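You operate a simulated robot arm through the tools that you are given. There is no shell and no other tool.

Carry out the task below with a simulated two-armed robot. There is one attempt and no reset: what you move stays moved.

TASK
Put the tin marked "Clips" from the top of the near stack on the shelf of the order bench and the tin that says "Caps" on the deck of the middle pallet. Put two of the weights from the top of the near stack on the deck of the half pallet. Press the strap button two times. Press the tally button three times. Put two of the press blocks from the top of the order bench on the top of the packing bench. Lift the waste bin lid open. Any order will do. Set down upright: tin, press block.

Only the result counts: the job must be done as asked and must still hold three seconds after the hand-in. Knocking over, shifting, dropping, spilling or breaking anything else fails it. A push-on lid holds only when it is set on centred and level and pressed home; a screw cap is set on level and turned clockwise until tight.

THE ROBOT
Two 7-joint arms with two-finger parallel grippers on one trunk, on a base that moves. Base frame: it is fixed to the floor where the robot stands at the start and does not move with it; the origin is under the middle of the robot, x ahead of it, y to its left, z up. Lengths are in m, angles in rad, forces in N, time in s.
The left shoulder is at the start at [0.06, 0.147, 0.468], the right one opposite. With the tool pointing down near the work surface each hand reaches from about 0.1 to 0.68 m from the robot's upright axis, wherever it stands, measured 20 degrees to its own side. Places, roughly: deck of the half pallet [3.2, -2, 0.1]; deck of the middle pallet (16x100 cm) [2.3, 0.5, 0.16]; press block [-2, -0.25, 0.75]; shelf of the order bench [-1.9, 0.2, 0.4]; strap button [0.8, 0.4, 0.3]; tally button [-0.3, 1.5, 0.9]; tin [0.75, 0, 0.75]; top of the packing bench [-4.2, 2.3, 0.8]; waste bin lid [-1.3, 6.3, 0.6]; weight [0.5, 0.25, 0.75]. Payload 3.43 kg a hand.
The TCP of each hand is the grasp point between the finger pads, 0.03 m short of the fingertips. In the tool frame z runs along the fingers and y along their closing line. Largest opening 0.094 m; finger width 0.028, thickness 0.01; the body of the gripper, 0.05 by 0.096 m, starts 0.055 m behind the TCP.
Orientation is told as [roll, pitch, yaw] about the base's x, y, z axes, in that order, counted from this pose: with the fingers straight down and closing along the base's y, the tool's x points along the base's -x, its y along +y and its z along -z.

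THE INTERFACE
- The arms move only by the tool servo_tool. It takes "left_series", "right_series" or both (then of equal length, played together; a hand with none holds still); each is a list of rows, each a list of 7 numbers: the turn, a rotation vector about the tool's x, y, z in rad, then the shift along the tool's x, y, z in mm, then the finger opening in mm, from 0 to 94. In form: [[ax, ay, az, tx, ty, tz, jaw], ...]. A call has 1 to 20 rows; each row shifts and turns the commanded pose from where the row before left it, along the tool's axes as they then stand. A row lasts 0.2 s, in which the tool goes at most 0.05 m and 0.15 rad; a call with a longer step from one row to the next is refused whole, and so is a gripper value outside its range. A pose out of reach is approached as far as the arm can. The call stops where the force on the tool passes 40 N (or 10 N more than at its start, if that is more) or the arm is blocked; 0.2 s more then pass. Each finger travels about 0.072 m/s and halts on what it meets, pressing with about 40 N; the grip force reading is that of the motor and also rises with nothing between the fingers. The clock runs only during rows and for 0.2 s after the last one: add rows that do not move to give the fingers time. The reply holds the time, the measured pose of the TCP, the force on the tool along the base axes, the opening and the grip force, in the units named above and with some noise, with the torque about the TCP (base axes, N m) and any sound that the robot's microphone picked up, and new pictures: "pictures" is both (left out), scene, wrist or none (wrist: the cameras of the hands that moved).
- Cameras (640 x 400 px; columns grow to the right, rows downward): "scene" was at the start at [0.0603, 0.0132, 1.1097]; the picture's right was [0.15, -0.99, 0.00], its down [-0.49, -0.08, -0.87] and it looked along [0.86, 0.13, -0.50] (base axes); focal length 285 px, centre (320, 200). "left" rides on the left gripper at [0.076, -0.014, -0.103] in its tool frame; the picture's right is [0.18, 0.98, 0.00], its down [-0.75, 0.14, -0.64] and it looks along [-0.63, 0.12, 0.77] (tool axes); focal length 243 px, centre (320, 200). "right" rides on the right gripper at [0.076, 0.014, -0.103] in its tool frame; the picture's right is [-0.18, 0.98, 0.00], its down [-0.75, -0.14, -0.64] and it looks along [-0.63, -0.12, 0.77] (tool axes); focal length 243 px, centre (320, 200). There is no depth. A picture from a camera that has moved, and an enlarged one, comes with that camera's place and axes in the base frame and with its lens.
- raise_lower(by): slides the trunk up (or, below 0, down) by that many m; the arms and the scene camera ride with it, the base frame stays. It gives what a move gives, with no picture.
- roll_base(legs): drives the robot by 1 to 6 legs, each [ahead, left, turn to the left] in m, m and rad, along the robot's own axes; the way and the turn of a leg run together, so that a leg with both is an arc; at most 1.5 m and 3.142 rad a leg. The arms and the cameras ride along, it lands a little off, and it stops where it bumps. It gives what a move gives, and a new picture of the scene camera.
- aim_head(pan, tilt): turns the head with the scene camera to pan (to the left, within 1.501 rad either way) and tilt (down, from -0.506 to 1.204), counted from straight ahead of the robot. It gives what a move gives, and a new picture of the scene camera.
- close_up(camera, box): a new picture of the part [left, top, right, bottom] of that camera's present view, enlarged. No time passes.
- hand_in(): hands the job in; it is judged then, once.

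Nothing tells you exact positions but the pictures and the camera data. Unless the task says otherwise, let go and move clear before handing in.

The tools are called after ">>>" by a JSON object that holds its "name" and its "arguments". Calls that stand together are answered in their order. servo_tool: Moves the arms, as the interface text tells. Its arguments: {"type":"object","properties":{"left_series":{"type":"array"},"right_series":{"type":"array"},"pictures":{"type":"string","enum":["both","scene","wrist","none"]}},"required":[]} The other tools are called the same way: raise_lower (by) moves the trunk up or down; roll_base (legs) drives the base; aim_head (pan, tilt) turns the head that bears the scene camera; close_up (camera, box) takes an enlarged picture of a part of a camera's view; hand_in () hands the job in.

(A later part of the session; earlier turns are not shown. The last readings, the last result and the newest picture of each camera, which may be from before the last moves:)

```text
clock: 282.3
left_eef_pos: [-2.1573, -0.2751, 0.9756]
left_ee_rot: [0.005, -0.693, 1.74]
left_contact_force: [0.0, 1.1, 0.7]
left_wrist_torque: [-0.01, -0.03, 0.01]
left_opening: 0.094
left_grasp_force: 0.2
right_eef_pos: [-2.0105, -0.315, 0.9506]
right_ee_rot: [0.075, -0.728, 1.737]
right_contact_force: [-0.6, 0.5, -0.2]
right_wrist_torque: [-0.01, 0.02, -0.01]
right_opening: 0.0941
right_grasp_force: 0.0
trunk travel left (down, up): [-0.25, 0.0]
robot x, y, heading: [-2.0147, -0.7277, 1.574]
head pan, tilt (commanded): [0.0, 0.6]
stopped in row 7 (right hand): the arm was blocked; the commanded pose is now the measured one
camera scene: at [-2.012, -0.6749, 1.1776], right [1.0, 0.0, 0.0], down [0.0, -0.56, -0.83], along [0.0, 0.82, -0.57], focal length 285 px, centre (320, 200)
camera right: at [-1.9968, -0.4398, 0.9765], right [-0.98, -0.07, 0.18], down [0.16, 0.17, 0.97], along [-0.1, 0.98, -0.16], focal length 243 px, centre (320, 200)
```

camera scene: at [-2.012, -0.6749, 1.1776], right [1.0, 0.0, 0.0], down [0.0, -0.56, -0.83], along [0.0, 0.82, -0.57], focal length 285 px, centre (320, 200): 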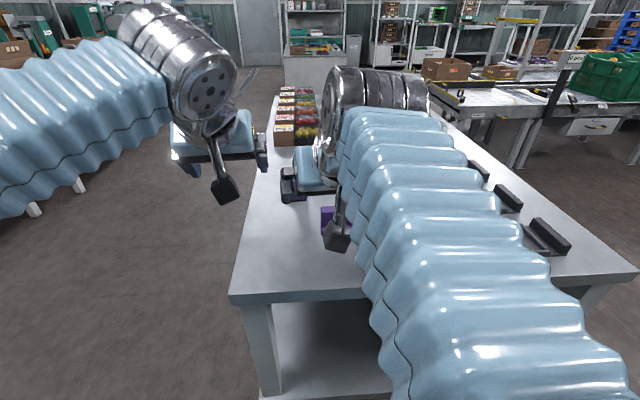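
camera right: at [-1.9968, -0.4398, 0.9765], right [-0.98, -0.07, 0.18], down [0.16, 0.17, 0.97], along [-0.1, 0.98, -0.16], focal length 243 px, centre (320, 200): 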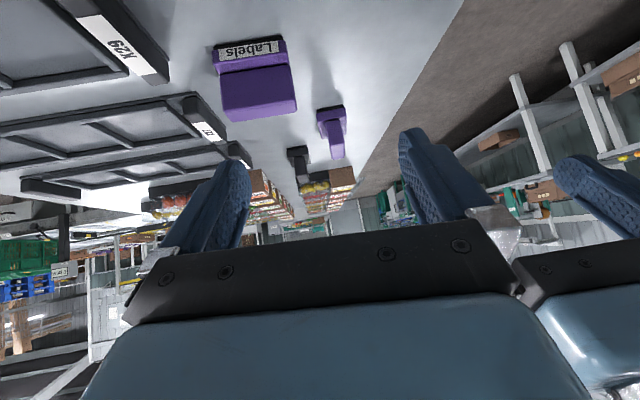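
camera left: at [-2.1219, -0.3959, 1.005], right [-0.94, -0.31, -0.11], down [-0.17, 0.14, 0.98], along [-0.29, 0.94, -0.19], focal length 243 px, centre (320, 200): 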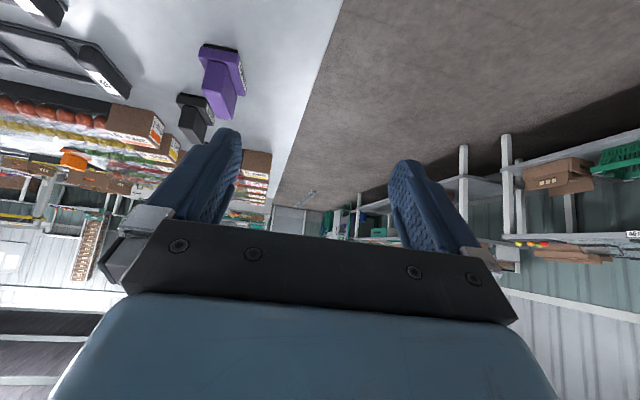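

The right hand touched the left hand and stopped; nothing on the bench was touched. I move the left hand away to its side and straighten the right hand's orientation.

>>> {"name": "servo_tool", "arguments": {"left_series": [[0, 0, 0, 0, 40, 0, 94], [0, 0, 0, 0, 40, 0, 94], [0, 0, 0, 0, 30, 0, 94]], "pictures": "none"}}

>>> {"name": "servo_tool", "arguments": {"right_series": [[0.065, 0.014, 0.0325, 0, 0, 0, 94], [0.066, 0.014, 0.0325, 0, 0, 0, 94], [0, 0, 0, 0, 0, 0, 94]], "pictures": "both"}}

```text
clock: 283.1
left_eef_pos: [-2.2662, -0.2942, 0.9767]
left_ee_rot: [0.003, -0.694, 1.741]
left_contact_force: [0.2, 0.0, 0.7]
left_wrist_torque: [-0.04, -0.02, -0.02]
left_opening: 0.0943
left_grasp_force: 0.0
right_eef_pos: [-2.0114, -0.3132, 0.951]
right_ee_rot: [0.075, -0.728, 1.734]
right_contact_force: [-0.1, 0.6, -0.5]
right_wrist_torque: [0.01, 0.0, -0.01]
right_opening: 0.0936
right_grasp_force: 0.0
trunk travel left (down, up): [-0.25, 0.0]
robot x, y, heading: [-2.0141, -0.7318, 1.577]
head pan, tilt (commanded): [0.0, 0.6]
```

```text
clock: 283.9
left_eef_pos: [-2.2666, -0.2959, 0.9765]
left_ee_rot: [0.003, -0.693, 1.74]
left_contact_force: [0.0, 0.1, -0.3]
left_wrist_torque: [0.02, 0.03, -0.01]
left_opening: 0.094
left_grasp_force: 0.0
right_eef_pos: [-2.0123, -0.319, 0.9578]
right_ee_rot: [0.066, -0.69, 1.645]
right_contact_force: [0.1, -0.1, -0.1]
right_wrist_torque: [0.01, 0.03, -0.01]
right_opening: 0.0938
right_grasp_force: 0.1
trunk travel left (down, up): [-0.25, 0.0]
robot x, y, heading: [-2.011, -0.7325, 1.576]
head pan, tilt (commanded): [0.0, 0.6]
camera scene: at [-2.0119, -0.675, 1.1776], right [1.0, 0.0, 0.0], down [0.0, -0.56, -0.83], along [0.0, 0.83, -0.56], focal length 285 px, centre (320, 200)
camera right: at [-2.0095, -0.4438, 0.9875], right [-0.99, 0.03, 0.17], down [0.17, 0.19, 0.97], along [-0.01, 0.98, -0.19], focal length 243 px, centre (320, 200)
```

scene: 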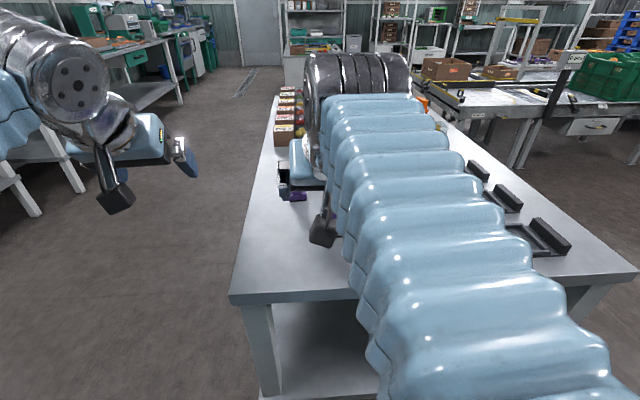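
right: 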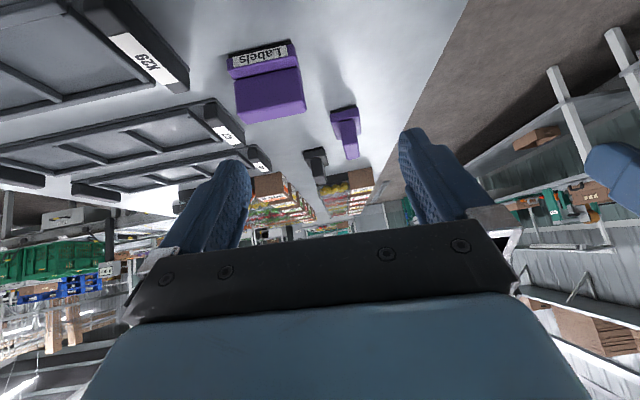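

The right hand still shows a small roll of 0.066; I correct that and shift to the pre-grasp over the front purple block.

>>> {"name": "servo_tool", "arguments": {"right_series": [[0.066, 0, -0.004, 0, 0, 0, 94], [0, 0, 0, -3, -20, 20, 94], [0, 0, 0, -3, -20, 20, 94], [0, 0, 0, 0, 0, 0, 94]], "pictures": "wrist"}}

```text
clock: 284.9
left_eef_pos: [-2.2658, -0.2951, 0.9774]
left_ee_rot: [0.004, -0.695, 1.74]
left_contact_force: [0.2, -1.1, 0.2]
left_wrist_torque: [0.02, 0.0, -0.02]
left_opening: 0.094
left_grasp_force: 0.0
right_eef_pos: [-1.9705, -0.2818, 0.9243]
right_ee_rot: [-0.075, -0.695, 1.659]
right_contact_force: [-0.6, 0.8, 0.1]
right_wrist_torque: [-0.01, 0.04, 0.02]
right_opening: 0.0937
right_grasp_force: 0.1
trunk travel left (down, up): [-0.25, 0.0]
robot x, y, heading: [-2.0122, -0.7283, 1.576]
head pan, tilt (commanded): [0.0, 0.6]
camera right: at [-1.9811, -0.4077, 0.9536], right [-0.99, 0.1, 0.06], down [0.08, 0.17, 0.98], along [0.09, 0.98, -0.17], focal length 243 px, centre (320, 200)
```

right: 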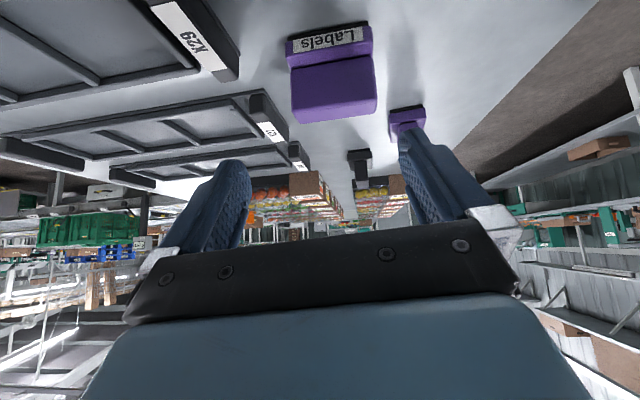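

>>> {"name": "servo_tool", "arguments": {"right_series": [[-0.073, 0, 0.006, 0, 0, 0, 94], [0, 0, 0, 0, 0, 0, 94]], "pictures": "both"}}

```text
clock: 285.5
left_eef_pos: [-2.267, -0.2945, 0.9775]
left_ee_rot: [0.002, -0.693, 1.74]
left_contact_force: [0.0, -0.3, -0.5]
left_wrist_torque: [0.04, 0.03, -0.02]
left_opening: 0.0942
left_grasp_force: 0.0
right_eef_pos: [-1.9706, -0.2827, 0.9255]
right_ee_rot: [0.006, -0.697, 1.649]
right_contact_force: [-0.8, 0.8, 0.8]
right_wrist_torque: [-0.01, -0.01, 0.01]
right_opening: 0.0941
right_grasp_force: 0.1
trunk travel left (down, up): [-0.25, 0.0]
robot x, y, heading: [-2.0141, -0.7322, 1.578]
head pan, tilt (commanded): [0.0, 0.6]
camera scene: at [-2.0117, -0.6749, 1.1776], right [1.0, 0.0, 0.0], down [0.0, -0.56, -0.83], along [0.0, 0.83, -0.56], focal length 285 px, centre (320, 200)
camera right: at [-1.9742, -0.4079, 0.9554], right [-0.99, 0.06, 0.12], down [0.13, 0.18, 0.98], along [0.04, 0.98, -0.18], focal length 243 px, centre (320, 200)
```

scene: 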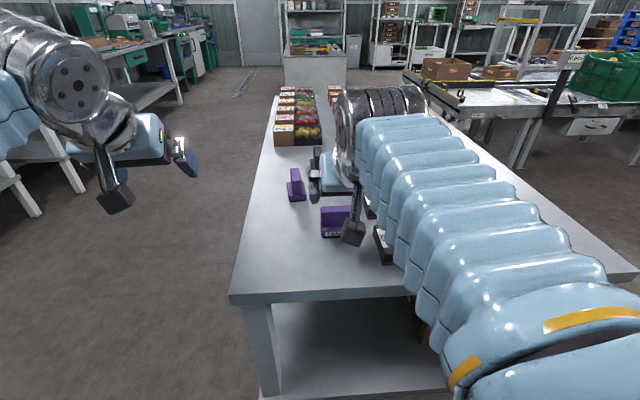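
right: 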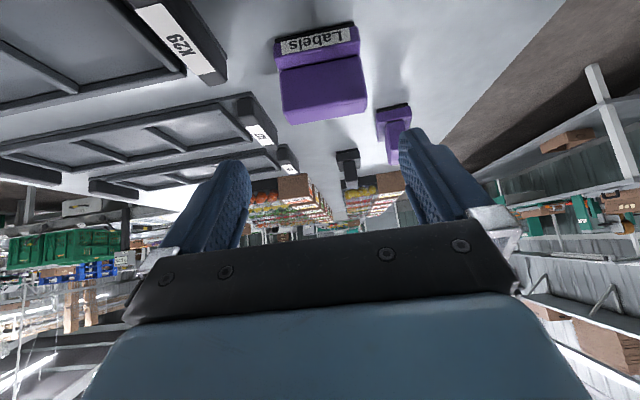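

Right hand is level now. The front purple block is straight ahead along the tool axis; I advance and grip its handle.

>>> {"name": "servo_tool", "arguments": {"right_series": [[0, 0, 0, 0, 4.3, 0, 88], [0, 0, 0, 0.4, 0, 30, 88], [0, 0, 0, 0.3, 0, 30, 88], [0, 0, 0, 0, 0, 14, 88], [0, 0, 0, 0, 0, 0, 88]], "pictures": "both"}}

```text
clock: 286.7
left_eef_pos: [-2.2665, -0.2951, 0.9768]
left_ee_rot: [0.004, -0.693, 1.739]
left_contact_force: [0.5, -0.2, 0.0]
left_wrist_torque: [0.02, 0.04, 0.0]
left_opening: 0.0939
left_grasp_force: 0.0
right_eef_pos: [-1.9806, -0.2356, 0.8681]
right_ee_rot: [0.006, -0.699, 1.648]
right_contact_force: [0.0, 0.7, -0.2]
right_wrist_torque: [0.01, 0.02, -0.01]
right_opening: 0.0879
right_grasp_force: 0.0
trunk travel left (down, up): [-0.25, 0.0]
robot x, y, heading: [-2.0134, -0.73, 1.575]
head pan, tilt (commanded): [0.0, 0.6]
camera scene: at [-2.0119, -0.6749, 1.1776], right [1.0, 0.0, 0.0], down [0.0, -0.57, -0.82], along [0.0, 0.82, -0.57], focal length 285 px, centre (320, 200)
camera right: at [-1.983, -0.3612, 0.8974], right [-0.99, 0.06, 0.12], down [0.13, 0.18, 0.98], along [0.04, 0.98, -0.18], focal length 243 px, centre (320, 200)
```

scene: 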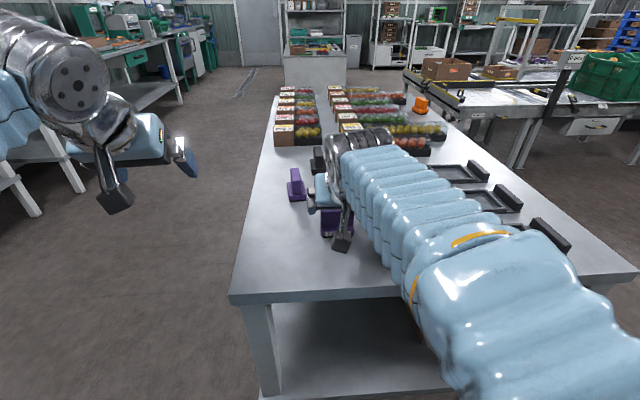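
right: 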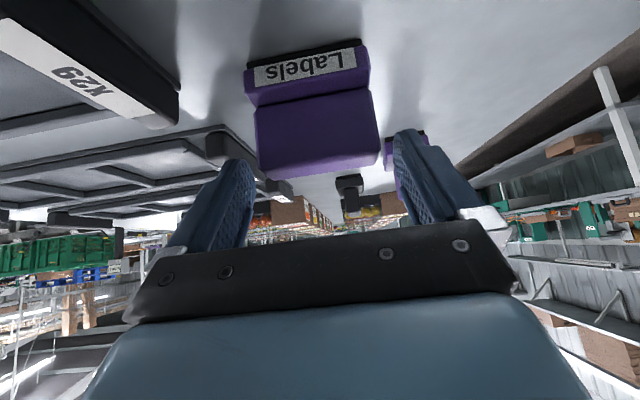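

The handle top turns out lower (≈0.859). I go straight down 9 mm so the pads sit on the handle, then close.

>>> {"name": "servo_tool", "arguments": {"right_series": [[0, 0, 0, 5.8, 0, 6.9, 88], [0, 0, 0, 0, 0, 0, 30], [0, 0, 0, 0, 0, 0, 30], [0, 0, 0, 0, 0, 0, 30]], "pictures": "wrist"}}

```text
clock: 287.7
left_eef_pos: [-2.2655, -0.2953, 0.9756]
left_ee_rot: [0.003, -0.693, 1.741]
left_contact_force: [0.0, -1.0, 0.8]
left_wrist_torque: [0.0, -0.01, -0.03]
left_opening: 0.094
left_grasp_force: 0.0
right_eef_pos: [-1.9807, -0.2359, 0.8597]
right_ee_rot: [0.006, -0.698, 1.65]
right_contact_force: [1.0, 0.2, 1.2]
right_wrist_torque: [0.05, -0.05, -0.01]
right_opening: 0.0672
right_grasp_force: 40.0
trunk travel left (down, up): [-0.25, 0.0]
robot x, y, heading: [-2.0118, -0.7306, 1.572]
head pan, tilt (commanded): [0.0, 0.6]
camera right: at [-1.9828, -0.3615, 0.8888], right [-0.99, 0.06, 0.12], down [0.13, 0.18, 0.98], along [0.04, 0.98, -0.18], focal length 243 px, centre (320, 200)
```

right: 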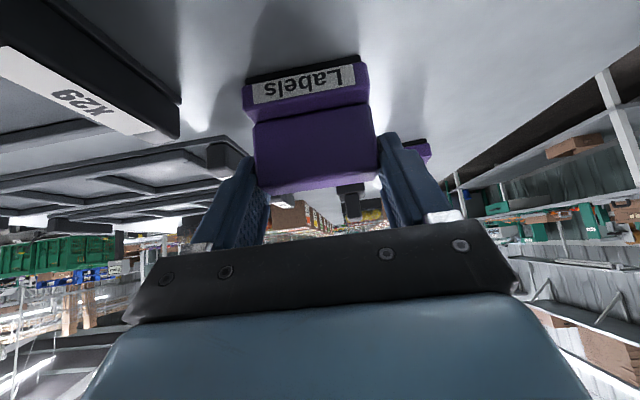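

Gripped at 67 mm. I lift slowly and check that it comes up level.

>>> {"name": "servo_tool", "arguments": {"right_series": [[0, 0, 0, -6.4, 0, -7.7, 30], [0, 0, 0, -12.8, 0, -15.3, 30], [0, 0, 0, -19, 0, -23, 30], [0, 0, 0, 0, 0, 0, 30]], "pictures": "both"}}

```text
clock: 288.7
left_eef_pos: [-2.2658, -0.2949, 0.9773]
left_ee_rot: [0.005, -0.694, 1.741]
left_contact_force: [-0.7, -0.1, 0.5]
left_wrist_torque: [0.0, -0.01, 0.0]
left_opening: 0.094
left_grasp_force: 0.0
right_eef_pos: [-1.9796, -0.2362, 0.9207]
right_ee_rot: [0.006, -0.698, 1.649]
right_contact_force: [0.2, -0.3, -0.6]
right_wrist_torque: [0.01, -0.02, -0.03]
right_opening: 0.0673
right_grasp_force: 40.3
trunk travel left (down, up): [-0.25, 0.0]
robot x, y, heading: [-2.0104, -0.7359, 1.571]
head pan, tilt (commanded): [0.0, 0.6]
camera scene: at [-2.0118, -0.6749, 1.1776], right [1.0, 0.0, 0.0], down [0.0, -0.57, -0.83], along [0.0, 0.82, -0.57], focal length 285 px, centre (320, 200)
camera right: at [-1.9835, -0.3616, 0.9494], right [-0.99, 0.06, 0.12], down [0.13, 0.18, 0.98], along [0.04, 0.98, -0.18], focal length 243 px, centre (320, 200)
```

scene: 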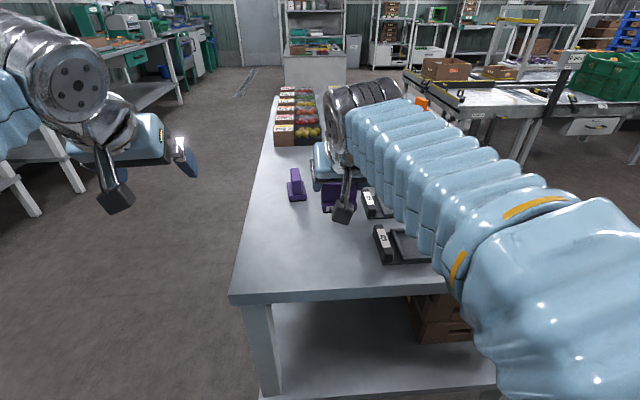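
right: 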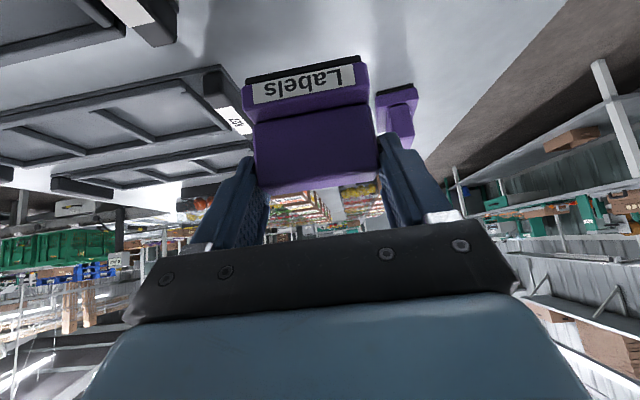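

The block is held level. I move it to the right, out of the way, then bring the left hand to a pre-grasp for the back purple block.

>>> {"name": "servo_tool", "arguments": {"left_series": [[0, 0, 0, 0, 0, 0, 94], [0, 0, 0, 0, 0, 0, 94], [0, 0, 0, 0, 0, 0, 94], [0, 0, 0, 0, 0, 0, 94], [0, 0, 0, -8.6, -37.9, 17.8, 94], [0, 0, 0, -8.6, -37.9, 17.8, 94], [0, 0, 0, -8.6, -37.9, 17.8, 94], [0, 0, 0, -8.6, -37.9, 17.8, 94], [0, 0, 0, -8.6, -37.9, 17.8, 94], [0, 0, 0, -8.6, -37.9, 17.8, 94], [0, 0, 0, 0, 0, 0, 94]], "right_series": [[0, 0, 0, 17.3, -35.4, -24.3, 30], [0, 0, 0, 17.3, -35.4, -24.3, 30], [0, 0, 0, 17.3, -35.4, -24.3, 30], [0, 0, 0, 17.3, -35.4, -24.3, 30], [0, 0, 0, 0, 0, 0, 30], [0, 0, 0, 0, 0, 0, 30], [0, 0, 0, 0, 0, 0, 30], [0, 0, 0, 0, 0, 0, 30], [0, 0, 0, 0, 0, 0, 30], [0, 0, 0, 0, 0, 0, 30], [0, 0, 0, 0, 0, 0, 30]], "pictures": "both"}}

```text
clock: 291.1
left_eef_pos: [-2.0601, -0.1508, 0.9255]
left_ee_rot: [0.004, -0.692, 1.74]
left_contact_force: [0.1, 0.2, 0.7]
left_wrist_torque: [0.0, 0.01, 0.04]
left_opening: 0.0941
left_grasp_force: 0.1
right_eef_pos: [-1.8287, -0.34, 0.948]
right_ee_rot: [0.005, -0.699, 1.649]
right_contact_force: [-1.1, 0.1, -1.5]
right_wrist_torque: [0.02, 0.0, 0.02]
right_opening: 0.0676
right_grasp_force: 40.2
trunk travel left (down, up): [-0.25, 0.0]
robot x, y, heading: [-2.0143, -0.7341, 1.573]
head pan, tilt (commanded): [0.0, 0.6]
camera scene: at [-2.0115, -0.6747, 1.1776], right [1.0, 0.0, 0.0], down [0.0, -0.57, -0.82], along [0.0, 0.82, -0.57], focal length 285 px, centre (320, 200)
camera right: at [-1.8325, -0.4646, 0.9777], right [-0.99, 0.06, 0.12], down [0.13, 0.18, 0.98], along [0.04, 0.98, -0.18], focal length 243 px, centre (320, 200)
camera left: at [-2.0244, -0.2696, 0.9545], right [-0.94, -0.31, -0.11], down [-0.17, 0.14, 0.98], along [-0.28, 0.94, -0.19], focal length 243 px, centre (320, 200)
```

scene: 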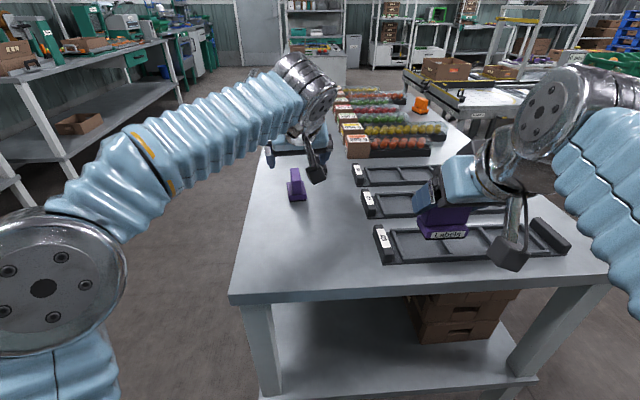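
right: 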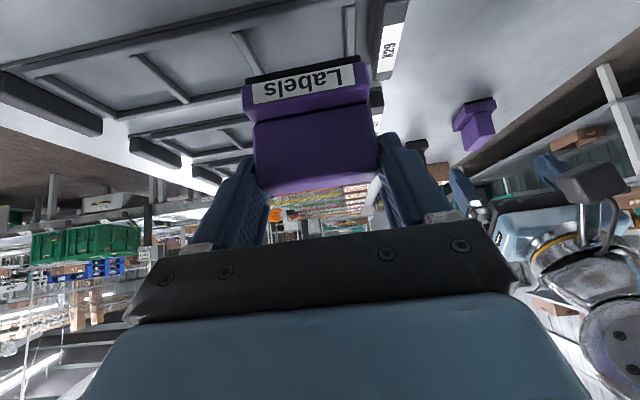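
left: 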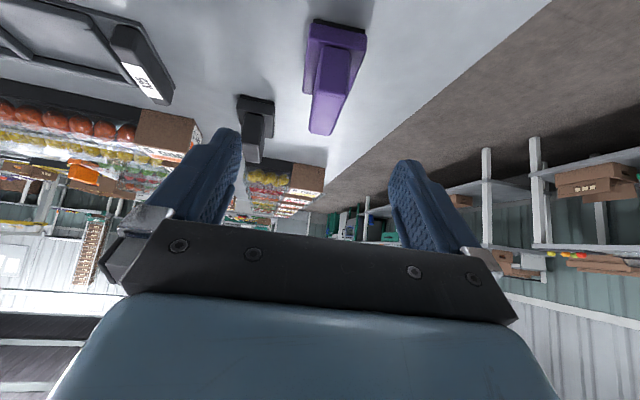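

>>> {"name": "close_up", "arguments": {"camera": "left", "box": [260, 10, 420, 150]}}

```text
2.86 times, centred on (340, 80) of left
camera zoom: at [-2.0244, -0.2696, 0.9545], right [-0.94, -0.31, -0.11], down [-0.17, 0.14, 0.98], along [-0.28, 0.94, -0.19], focal length 693 px, centre (263, 543)
```

zoom: 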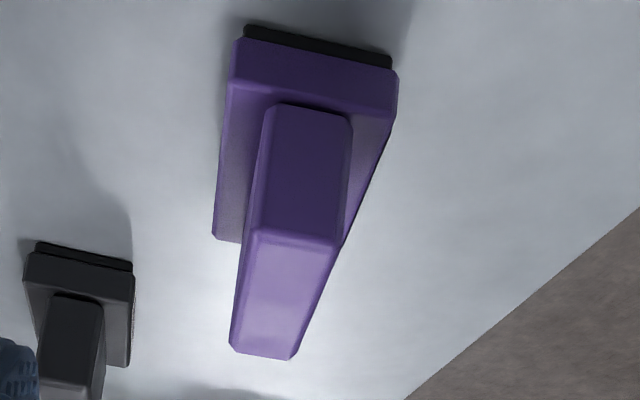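

The back block's handle is now clearly seen (centre ≈[-2.068, -0.104], turned 0.17–0.19). The left hand is in line; I advance onto the handle and close.

>>> {"name": "servo_tool", "arguments": {"left_series": [[0, 0, 0, 1.5, 0, 27.1, 94], [0, 0, 0, 1.5, 0, 27.1, 94], [0, 0, 0, 1.6, 0, 27.1, 94], [0, 0, 0, 0, 0, 0, 94]], "pictures": "wrist"}}

```text
clock: 292.1
left_eef_pos: [-2.0695, -0.1026, 0.8609]
left_ee_rot: [0.004, -0.695, 1.741]
left_contact_force: [-0.5, 0.1, -0.5]
left_wrist_torque: [-0.02, -0.01, -0.03]
left_opening: 0.0938
left_grasp_force: 0.0
right_eef_pos: [-1.8298, -0.34, 0.9485]
right_ee_rot: [0.004, -0.699, 1.649]
right_contact_force: [0.1, -0.2, -0.7]
right_wrist_torque: [-0.03, 0.02, 0.0]
right_opening: 0.0672
right_grasp_force: 39.7
trunk travel left (down, up): [-0.25, 0.0]
robot x, y, heading: [-2.0165, -0.7347, 1.578]
head pan, tilt (commanded): [0.0, 0.6]
camera left: at [-2.0341, -0.2226, 0.89], right [-0.94, -0.31, -0.11], down [-0.17, 0.14, 0.98], along [-0.28, 0.94, -0.19], focal length 243 px, centre (320, 200)
```

left: 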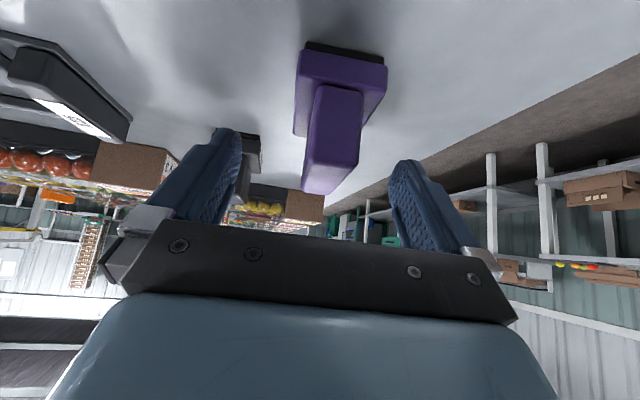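

The pads would catch only the rear half of the handle, so I shift 8 mm back, 4 mm down and 4 mm sideways, then close.

>>> {"name": "servo_tool", "arguments": {"left_series": [[0, 0, 0, 8.7, 4, -2, 94], [0, 0, 0, 0, 0, 0, 60], [0, 0, 0, 0, 0, 0, 10], [0, 0, 0, 0, 0, 0, 10], [0, 0, 0, 0, 0, 0, 10], [0, 0, 0, 0, 0, 0, 10]], "pictures": "wrist"}}

```text
clock: 293.5
left_eef_pos: [-2.0711, -0.1104, 0.8581]
left_ee_rot: [0.004, -0.693, 1.739]
left_contact_force: [1.3, 1.1, 1.9]
left_wrist_torque: [0.03, -0.06, 0.01]
left_opening: 0.0254
left_grasp_force: 40.1
right_eef_pos: [-1.829, -0.3385, 0.9479]
right_ee_rot: [0.006, -0.7, 1.65]
right_contact_force: [0.5, -0.4, -1.1]
right_wrist_torque: [-0.02, -0.01, -0.02]
right_opening: 0.0675
right_grasp_force: 40.2
trunk travel left (down, up): [-0.25, 0.0]
robot x, y, heading: [-2.0156, -0.7341, 1.575]
head pan, tilt (commanded): [0.0, 0.6]
camera left: at [-2.0363, -0.2311, 0.8863], right [-0.94, -0.31, -0.12], down [-0.17, 0.14, 0.98], along [-0.28, 0.94, -0.19], focal length 243 px, centre (320, 200)
```

left: 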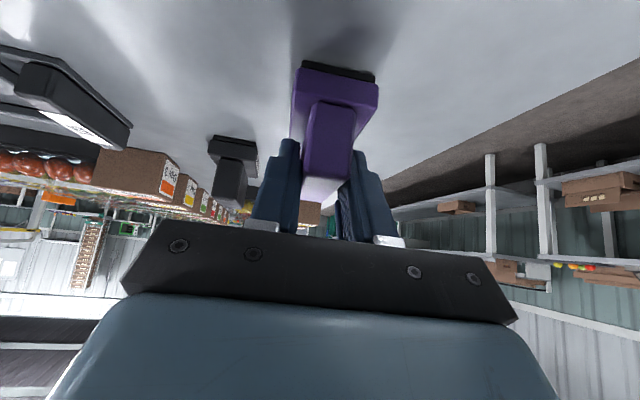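

Gripped at 25 mm. I lift slowly and check.

>>> {"name": "servo_tool", "arguments": {"left_series": [[0, 0, 0, -6.4, 0, -7.7, 10], [0, 0, 0, -12.8, 0, -15.3, 10], [0, 0, 0, -19, 0, -23, 10], [0, 0, 0, 0, 0, 0, 10]], "pictures": "both"}}

```text
clock: 294.5
left_eef_pos: [-2.0713, -0.1121, 0.9168]
left_ee_rot: [0.004, -0.693, 1.741]
left_contact_force: [0.1, -0.6, 0.1]
left_wrist_torque: [-0.01, -0.03, 0.0]
left_opening: 0.0255
left_grasp_force: 40.0
right_eef_pos: [-1.8297, -0.339, 0.9484]
right_ee_rot: [0.005, -0.699, 1.649]
right_contact_force: [0.1, -0.1, -1.6]
right_wrist_torque: [-0.03, -0.04, -0.02]
right_opening: 0.0673
right_grasp_force: 40.1
trunk travel left (down, up): [-0.25, 0.0]
robot x, y, heading: [-2.0121, -0.7314, 1.574]
head pan, tilt (commanded): [0.0, 0.6]
camera scene: at [-2.0117, -0.6749, 1.1776], right [1.0, 0.0, 0.0], down [0.0, -0.57, -0.82], along [0.0, 0.82, -0.57], focal length 285 px, centre (320, 200)
camera left: at [-2.0357, -0.2308, 0.9461], right [-0.94, -0.31, -0.11], down [-0.17, 0.14, 0.98], along [-0.28, 0.94, -0.19], focal length 243 px, centre (320, 200)
```

scene: 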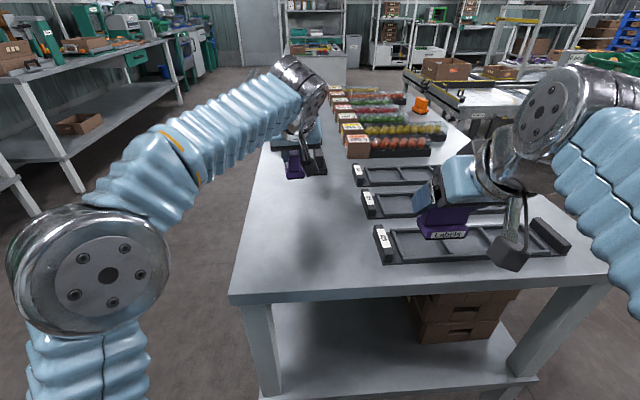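
left: 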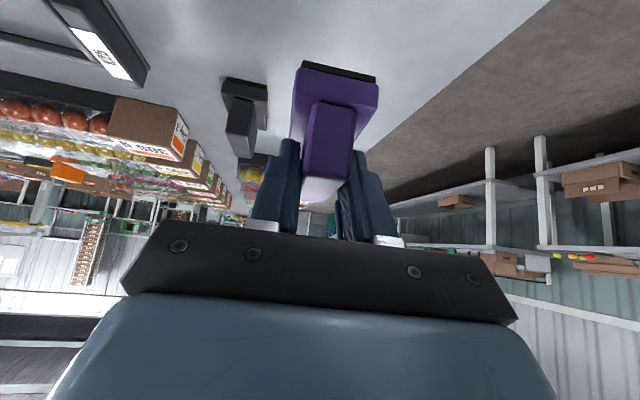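

Both press blocks are held level. I pull the left hand back, retreat from the bench, and look for the way to the packing bench.

>>> {"name": "servo_tool", "arguments": {"left_series": [[0, 0, 0, 19.7, 32, -28, 10], [0, 0, 0, 19.7, 32, -28, 10], [0, 0, 0, 19.7, 32, -28, 10], [0, 0, 0, 19.7, 32, -28, 10], [0, 0, 0, 19.7, 32, -28, 10]], "pictures": "none"}}

>>> {"name": "roll_base", "arguments": {"legs": [[-0.3, 0, 0]]}}

>>> {"name": "aim_head", "arguments": {"pan": 0.6, "tilt": 0.2}}

>>> {"name": "aim_head", "arguments": {"pan": 1.3, "tilt": 0.3}}

```text
clock: 295.7
left_eef_pos: [-2.2006, -0.3009, 0.9627]
left_ee_rot: [0.005, -0.692, 1.741]
left_contact_force: [0.9, -0.2, -1.0]
left_wrist_torque: [0.0, 0.0, 0.0]
left_opening: 0.0255
left_grasp_force: 39.4
right_eef_pos: [-1.8287, -0.3392, 0.9482]
right_ee_rot: [0.006, -0.698, 1.648]
right_contact_force: [0.4, 0.6, -0.4]
right_wrist_torque: [-0.02, 0.01, -0.01]
right_opening: 0.0673
right_grasp_force: 40.3
trunk travel left (down, up): [-0.25, 0.0]
robot x, y, heading: [-2.011, -0.7337, 1.575]
head pan, tilt (commanded): [0.0, 0.6]
```

```text
clock: 297.7
left_eef_pos: [-2.1999, -0.5971, 0.9616]
left_ee_rot: [0.003, -0.693, 1.739]
left_contact_force: [0.1, -0.2, -1.2]
left_wrist_torque: [-0.04, 0.02, -0.01]
left_opening: 0.0255
left_grasp_force: 39.9
right_eef_pos: [-1.8272, -0.6364, 0.9475]
right_ee_rot: [0.006, -0.699, 1.648]
right_contact_force: [-0.4, -0.1, -1.1]
right_wrist_torque: [0.03, -0.01, 0.0]
right_opening: 0.0673
right_grasp_force: 40.2
trunk travel left (down, up): [-0.25, 0.0]
robot x, y, heading: [-2.0099, -1.0316, 1.577]
head pan, tilt (commanded): [0.0, 0.6]
camera scene: at [-2.0106, -0.9717, 1.1776], right [1.0, 0.0, 0.0], down [0.0, -0.57, -0.82], along [0.0, 0.82, -0.57], focal length 285 px, centre (320, 200)
```

scene: 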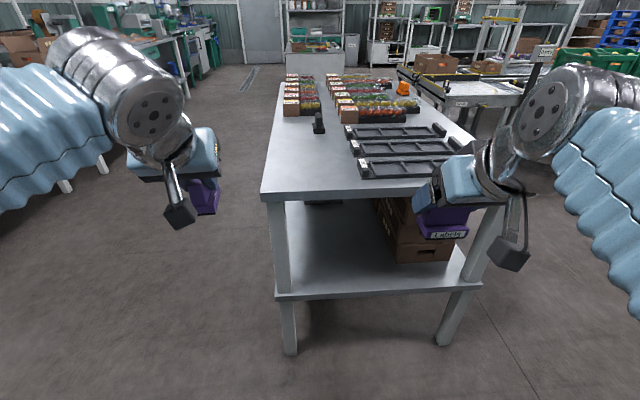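

```text
clock: 298.7
left_eef_pos: [-2.1988, -0.5962, 0.9616]
left_ee_rot: [0.004, -0.693, 1.74]
left_contact_force: [0.6, -0.4, -0.8]
left_wrist_torque: [-0.02, 0.02, 0.0]
left_opening: 0.0254
left_grasp_force: 40.0
right_eef_pos: [-1.828, -0.6368, 0.9481]
right_ee_rot: [0.005, -0.697, 1.648]
right_contact_force: [-0.9, -0.5, -1.6]
right_wrist_torque: [-0.01, 0.0, -0.03]
right_opening: 0.0672
right_grasp_force: 40.4
trunk travel left (down, up): [-0.25, 0.0]
robot x, y, heading: [-2.0093, -1.0287, 1.572]
head pan, tilt (commanded): [0.6, 0.201]
camera scene: at [-2.0632, -0.9835, 1.2143], right [0.82, 0.57, 0.0], down [0.11, -0.16, -0.98], along [-0.56, 0.81, -0.2], focal length 285 px, centre (320, 200)
```

scene: 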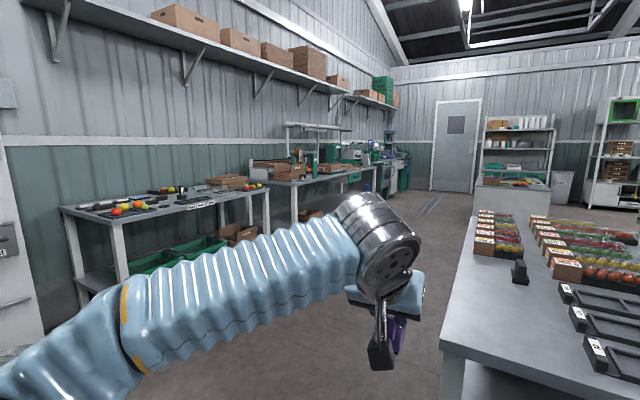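

```text
clock: 299.8
left_eef_pos: [-2.1978, -0.5972, 0.9614]
left_ee_rot: [0.004, -0.693, 1.74]
left_contact_force: [0.2, 0.1, -1.4]
left_wrist_torque: [-0.02, 0.0, -0.02]
left_opening: 0.0253
left_grasp_force: 40.0
right_eef_pos: [-1.828, -0.6359, 0.9488]
right_ee_rot: [0.005, -0.698, 1.649]
right_contact_force: [0.7, 0.5, -0.1]
right_wrist_torque: [0.01, -0.05, -0.04]
right_opening: 0.0673
right_grasp_force: 40.1
trunk travel left (down, up): [-0.25, 0.0]
robot x, y, heading: [-2.0106, -1.0259, 1.574]
head pan, tilt (commanded): [1.3, 0.3]
camera scene: at [-2.1003, -1.0356, 1.2051], right [0.26, 0.96, 0.0], down [0.29, -0.08, -0.96], along [-0.92, 0.25, -0.3], focal length 285 px, centre (320, 200)
```

scene: 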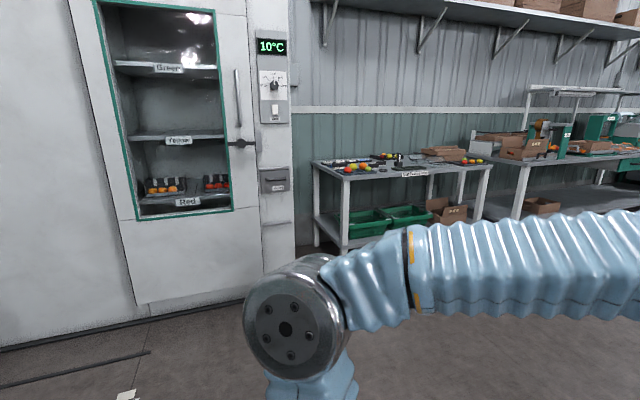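

The packing bench should be the second wall bench (with the overhead rack) along the west wall. I strafe left into the west aisle and drive up along it.

>>> {"name": "roll_base", "arguments": {"legs": [[0, 1.0, 0], [1.45, 0, 0], [1.45, 0, 0]]}}

>>> {"name": "aim_head", "arguments": {"pan": 1.0, "tilt": 0.4}}

```text
clock: 318.7
left_eef_pos: [-3.2933, 2.3057, 0.9615]
left_ee_rot: [0.003, -0.694, 1.756]
left_contact_force: [0.3, 0.5, -0.6]
left_wrist_torque: [0.0, 0.02, -0.03]
left_opening: 0.0254
left_grasp_force: 40.1
right_eef_pos: [-2.9219, 2.2747, 0.9478]
right_ee_rot: [0.005, -0.698, 1.666]
right_contact_force: [0.5, 1.4, -1.8]
right_wrist_torque: [-0.01, 0.03, -0.04]
right_opening: 0.0672
right_grasp_force: 40.1
trunk travel left (down, up): [-0.25, 0.0]
robot x, y, heading: [-3.0943, 1.8774, 1.587]
head pan, tilt (commanded): [1.3, 0.3]
camera scene: at [-3.1867, 1.8693, 1.2051], right [0.25, 0.97, 0.0], down [0.29, -0.07, -0.96], along [-0.93, 0.24, -0.3], focal length 285 px, centre (320, 200)
```

scene: 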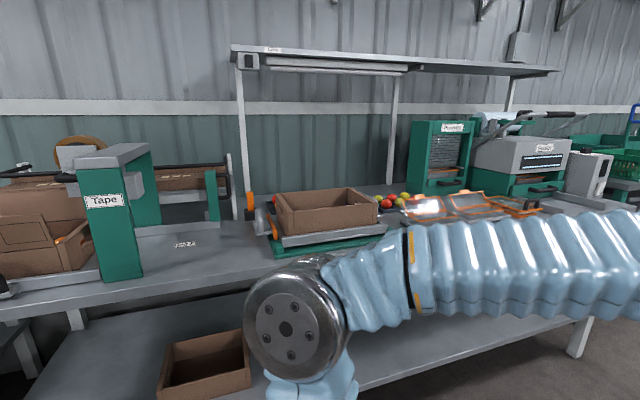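

```text
clock: 319.5
left_eef_pos: [-3.2917, 2.3053, 0.9627]
left_ee_rot: [0.003, -0.693, 1.757]
left_contact_force: [-1.0, -0.5, -0.9]
left_wrist_torque: [-0.01, -0.02, 0.0]
left_opening: 0.025
left_grasp_force: 41.1
right_eef_pos: [-2.9217, 2.273, 0.9477]
right_ee_rot: [0.005, -0.698, 1.666]
right_contact_force: [0.8, 0.5, -1.5]
right_wrist_torque: [0.01, 0.04, 0.03]
right_opening: 0.0673
right_grasp_force: 40.0
trunk travel left (down, up): [-0.25, 0.0]
robot x, y, heading: [-3.0947, 1.8759, 1.593]
head pan, tilt (commanded): [1.0, 0.4]
camera scene: at [-3.1752, 1.8947, 1.1958], right [0.52, 0.85, 0.0], down [0.33, -0.2, -0.92], along [-0.79, 0.48, -0.39], focal length 285 px, centre (320, 200)
```

scene: 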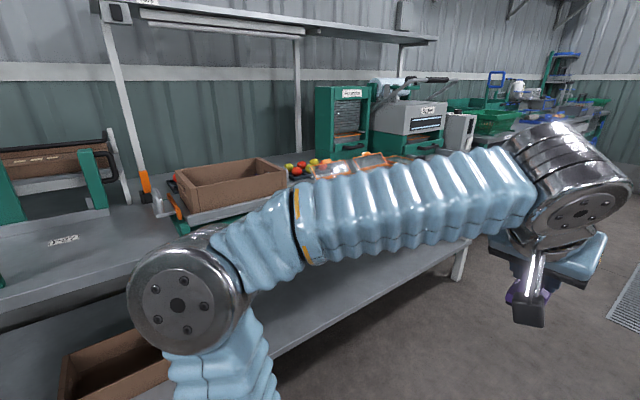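

This is the packing bench: tape machine on the left, scale in the middle, a free area between them around [-4.0, 1.65]. I turn to face it.

>>> {"name": "roll_base", "arguments": {"legs": [[0, 0, 1.5486]]}}

>>> {"name": "aim_head", "arguments": {"pan": 0.1, "tilt": 0.6}}

```text
clock: 323.7
left_eef_pos: [-3.5297, 1.6886, 0.9625]
left_ee_rot: [0.003, -0.692, -2.97]
left_contact_force: [0.1, 0.3, -0.1]
left_wrist_torque: [-0.02, -0.06, 0.01]
left_opening: 0.0256
left_grasp_force: 39.9
right_eef_pos: [-3.4922, 2.0604, 0.9491]
right_ee_rot: [0.005, -0.697, -3.062]
right_contact_force: [-1.4, 1.0, -0.1]
right_wrist_torque: [0.01, 0.0, 0.01]
right_opening: 0.0675
right_grasp_force: 39.9
trunk travel left (down, up): [-0.25, 0.0]
robot x, y, heading: [-3.0943, 1.877, -3.135]
head pan, tilt (commanded): [1.0, 0.4]
camera scene: at [-3.1166, 1.7981, 1.1958], right [-0.84, 0.54, 0.0], down [0.21, 0.33, -0.92], along [-0.49, -0.78, -0.39], focal length 285 px, centre (320, 200)
```

scene: 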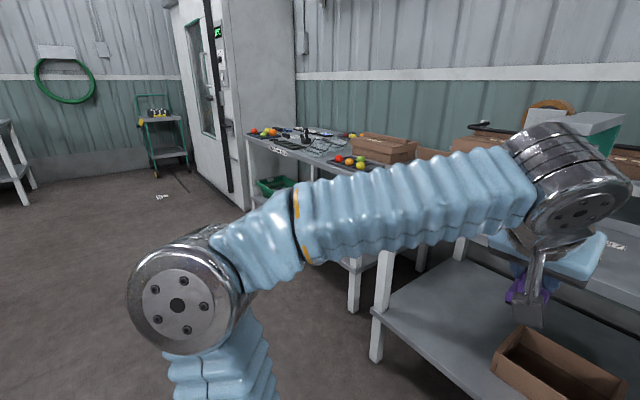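

```text
clock: 324.9
left_eef_pos: [-3.5297, 1.6892, 0.9607]
left_ee_rot: [0.006, -0.692, -2.971]
left_contact_force: [0.0, -0.9, -1.2]
left_wrist_torque: [0.02, -0.01, 0.01]
left_opening: 0.0251
left_grasp_force: 39.9
right_eef_pos: [-3.491, 2.0591, 0.9486]
right_ee_rot: [0.006, -0.696, -3.062]
right_contact_force: [-0.5, 0.3, -0.8]
right_wrist_torque: [0.0, -0.01, 0.02]
right_opening: 0.0674
right_grasp_force: 40.4
trunk travel left (down, up): [-0.25, 0.0]
robot x, y, heading: [-3.1, 1.8805, -3.134]
head pan, tilt (commanded): [0.099, 0.6]
camera scene: at [-3.1548, 1.867, 1.1776], right [-0.1, 0.99, 0.0], down [0.56, 0.06, -0.83], along [-0.82, -0.09, -0.56], focal length 285 px, centre (320, 200)
```

scene: 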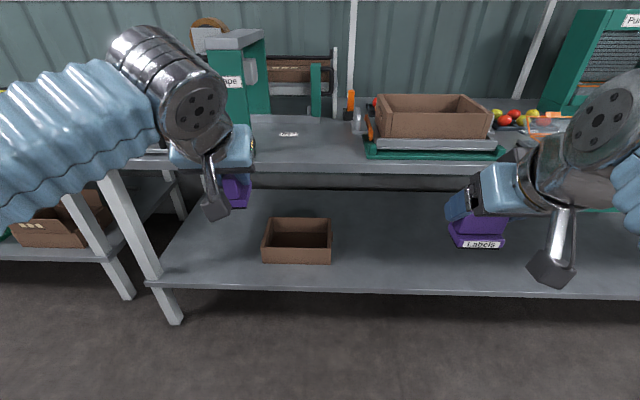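

The free area lies at about y 1.62–1.88, x −3.88 to −4.2. I drive closer and look with the wrist cameras before lowering.

>>> {"name": "roll_base", "arguments": {"legs": [[0.3, 0.05, 0]]}}

>>> {"name": "close_up", "arguments": {"camera": "scene", "box": [160, 60, 480, 260]}}

>>> {"name": "close_up", "arguments": {"camera": "left", "box": [0, 0, 640, 400]}}

>>> {"name": "close_up", "arguments": {"camera": "right", "box": [0, 0, 640, 400]}}

```text
clock: 327.0
left_eef_pos: [-3.828, 1.6386, 0.9618]
left_ee_rot: [0.003, -0.694, -2.972]
left_contact_force: [-0.1, 0.4, -1.2]
left_wrist_torque: [-0.03, -0.01, 0.02]
left_opening: 0.0254
left_grasp_force: 39.9
right_eef_pos: [-3.7894, 2.0082, 0.9482]
right_ee_rot: [0.006, -0.698, -3.064]
right_contact_force: [-0.1, 0.0, -1.3]
right_wrist_torque: [-0.05, -0.01, 0.01]
right_opening: 0.0673
right_grasp_force: 39.6
trunk travel left (down, up): [-0.25, 0.0]
robot x, y, heading: [-3.3936, 1.8249, -3.138]
head pan, tilt (commanded): [0.099, 0.6]
camera scene: at [-3.4531, 1.8156, 1.1776], right [-0.1, 0.99, 0.0], down [0.56, 0.06, -0.83], along [-0.82, -0.09, -0.56], focal length 285 px, centre (320, 200)
```

scene: 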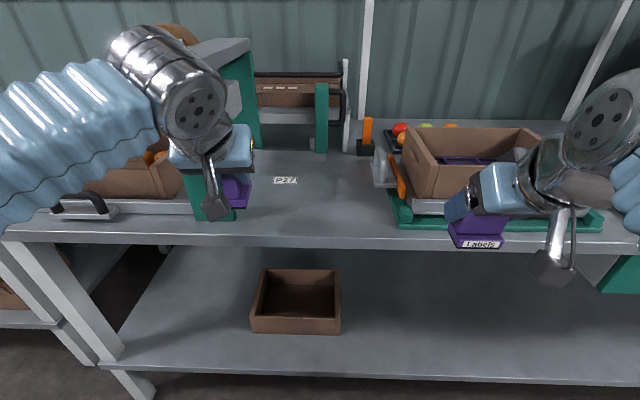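

```text
2.00 times, centred on (320, 160) of scene
camera zoom: at [-3.4531, 1.8156, 1.1776], right [-0.1, 0.99, 0.0], down [0.56, 0.06, -0.83], along [-0.82, -0.09, -0.56], focal length 570 px, centre (320, 280)
```

zoom: 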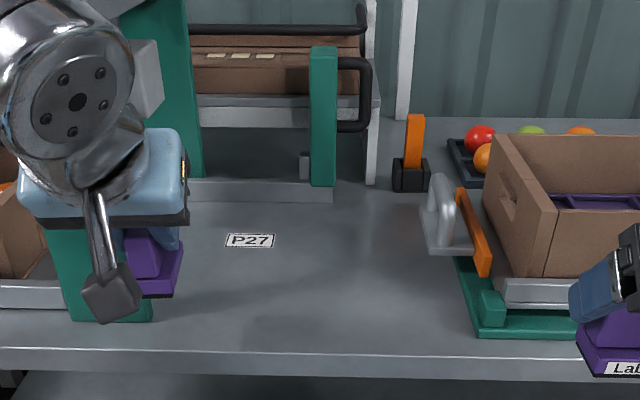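

```text
1.00 times, centred on (320, 200) of left (not enlarged: the box is as wide or as high as the picture)
camera zoom: at [-3.708, 1.6728, 0.9906], right [0.31, -0.94, -0.11], down [-0.14, -0.17, 0.98], along [-0.94, -0.28, -0.19], focal length 243 px, centre (320, 200)
```

zoom: 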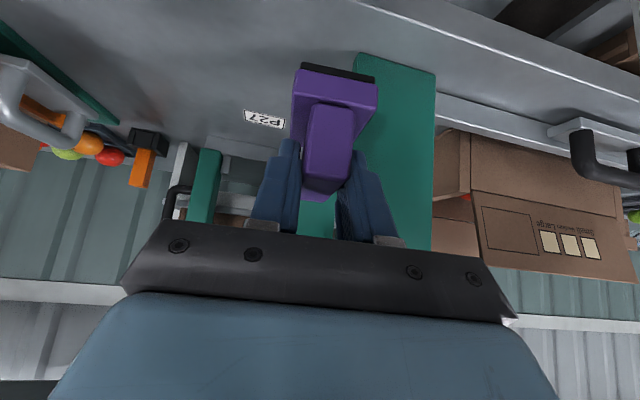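

```text
1.00 times, centred on (320, 200) of right (not enlarged: the box is as wide or as high as the picture)
camera zoom: at [-3.6641, 2.0039, 0.9778], right [-0.06, -0.99, 0.12], down [-0.18, 0.13, 0.98], along [-0.98, 0.04, -0.18], focal length 243 px, centre (320, 200)
```

zoom: 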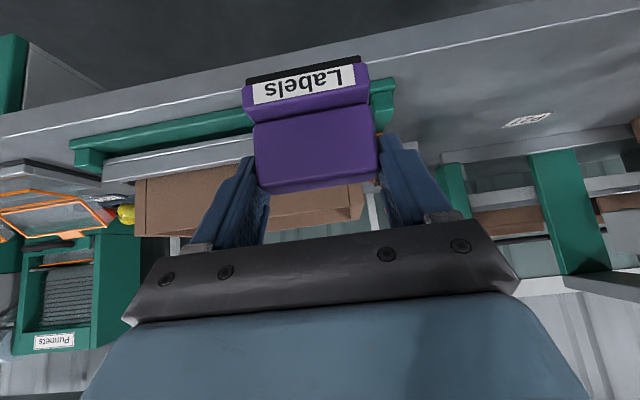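

The clear zone is x −3.90 to −4.15, y 1.60 to 1.88; I'll place both blocks near its front, well clear of the tape machine. First the left block, toward [-3.945, 1.685].

>>> {"name": "servo_tool", "arguments": {"left_series": [[0, 0, 0, -14.4, -21.8, 38.8, 10], [0, 0, 0, -14.4, -21.8, 38.8, 10], [0, 0, 0, -14.4, -21.8, 38.8, 10], [0, 0, 0, 0, 0, 0, 10]], "pictures": "both"}}

```text
clock: 328.0
left_eef_pos: [-3.9459, 1.6826, 0.8986]
left_ee_rot: [0.004, -0.694, -2.973]
left_contact_force: [-0.4, -0.5, -0.9]
left_wrist_torque: [-0.01, -0.01, -0.02]
left_opening: 0.0252
left_grasp_force: 40.1
right_eef_pos: [-3.79, 2.0085, 0.949]
right_ee_rot: [0.006, -0.698, -3.062]
right_contact_force: [-0.5, -0.3, -0.3]
right_wrist_torque: [0.0, -0.02, 0.02]
right_opening: 0.0671
right_grasp_force: 39.8
trunk travel left (down, up): [-0.25, 0.0]
robot x, y, heading: [-3.3944, 1.8239, -3.137]
head pan, tilt (commanded): [0.099, 0.6]
camera scene: at [-3.4535, 1.8157, 1.1775], right [-0.1, 0.99, 0.0], down [0.56, 0.06, -0.82], along [-0.82, -0.09, -0.57], focal length 285 px, centre (320, 200)
camera left: at [-3.8263, 1.7193, 0.9274], right [0.31, -0.94, -0.12], down [-0.14, -0.17, 0.98], along [-0.94, -0.28, -0.19], focal length 243 px, centre (320, 200)
```

scene: 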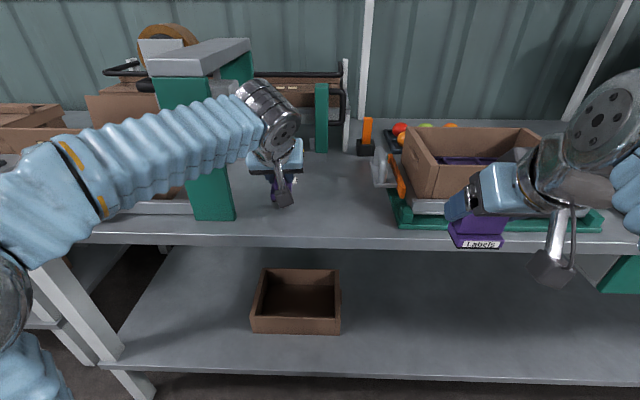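
left: 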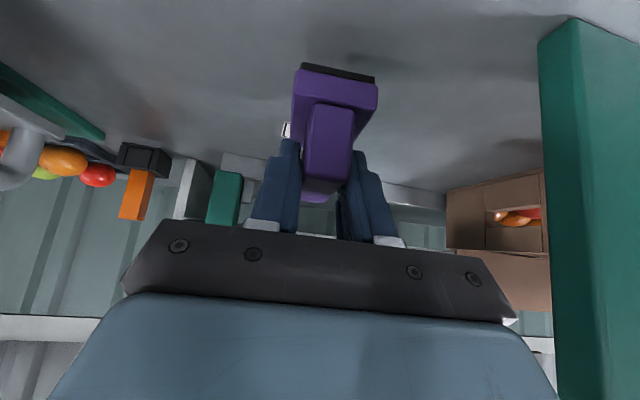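

The block is above the clear area with the tape post safely to the left. I lower it stepwise.

>>> {"name": "servo_tool", "arguments": {"left_series": [[0, 0, 0, 6.4, 0, 7.7, 10], [0, 0, 0, 6.4, 0, 7.7, 10], [0, 0, 0, 3.2, 0, 3.8, 10], [0, 0, 0, 0, 0, 0, 10]], "pictures": "wrist"}}

```text
clock: 329.0
left_eef_pos: [-3.9456, 1.6846, 0.8767]
left_ee_rot: [0.002, -0.699, -2.97]
left_contact_force: [-5.6, -2.7, 20.3]
left_wrist_torque: [0.05, -0.13, -0.02]
left_opening: 0.0254
left_grasp_force: 39.3
right_eef_pos: [-3.7897, 2.0073, 0.9493]
right_ee_rot: [0.005, -0.697, -3.062]
right_contact_force: [-0.5, 0.0, 0.2]
right_wrist_torque: [0.0, 0.01, 0.0]
right_opening: 0.0672
right_grasp_force: 40.3
trunk travel left (down, up): [-0.25, 0.0]
robot x, y, heading: [-3.3948, 1.8295, -3.137]
head pan, tilt (commanded): [0.099, 0.6]
camera left: at [-3.825, 1.7191, 0.9052], right [0.31, -0.94, -0.12], down [-0.14, -0.17, 0.98], along [-0.94, -0.28, -0.18], focal length 243 px, centre (320, 200)
```

left: 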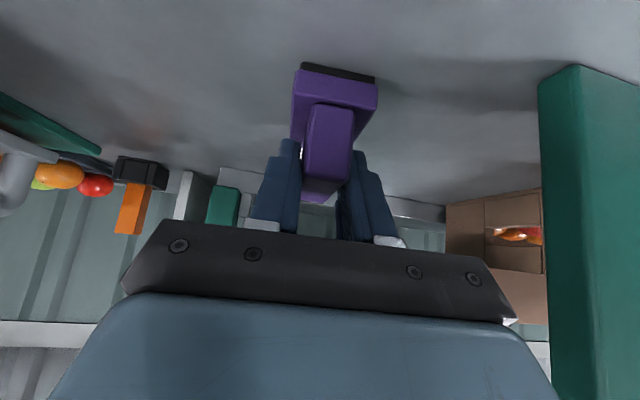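

Contact with the bench top at about 0.82. I ease off 1 mm and open.

>>> {"name": "servo_tool", "arguments": {"left_series": [[0, 0, 0, -0.8, 0, -1, 10], [0, 0, 0, 0, 0, 0, 45], [0, 0, 0, 0, 0, 0, 60], [0, 0, 0, 0, 0, 0, 60]], "pictures": "wrist"}}

```text
clock: 330.0
left_eef_pos: [-3.9462, 1.6833, 0.8756]
left_ee_rot: [0.005, -0.692, -2.971]
left_contact_force: [0.7, 0.0, 0.6]
left_wrist_torque: [0.0, 0.0, 0.02]
left_opening: 0.0601
left_grasp_force: 0.0
right_eef_pos: [-3.789, 2.0084, 0.9481]
right_ee_rot: [0.004, -0.697, -3.063]
right_contact_force: [-0.7, -0.1, -1.3]
right_wrist_torque: [0.03, -0.02, -0.02]
right_opening: 0.067
right_grasp_force: 39.6
trunk travel left (down, up): [-0.25, 0.0]
robot x, y, heading: [-3.3946, 1.822, -3.134]
head pan, tilt (commanded): [0.099, 0.6]
camera left: at [-3.825, 1.7192, 0.9045], right [0.31, -0.94, -0.11], down [-0.14, -0.17, 0.98], along [-0.94, -0.28, -0.19], focal length 243 px, centre (320, 200)
```

left: 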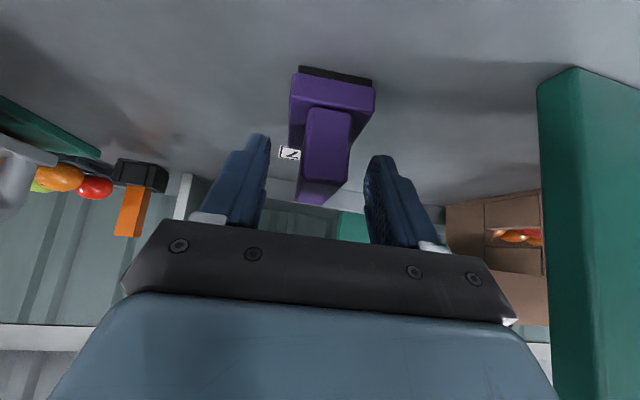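

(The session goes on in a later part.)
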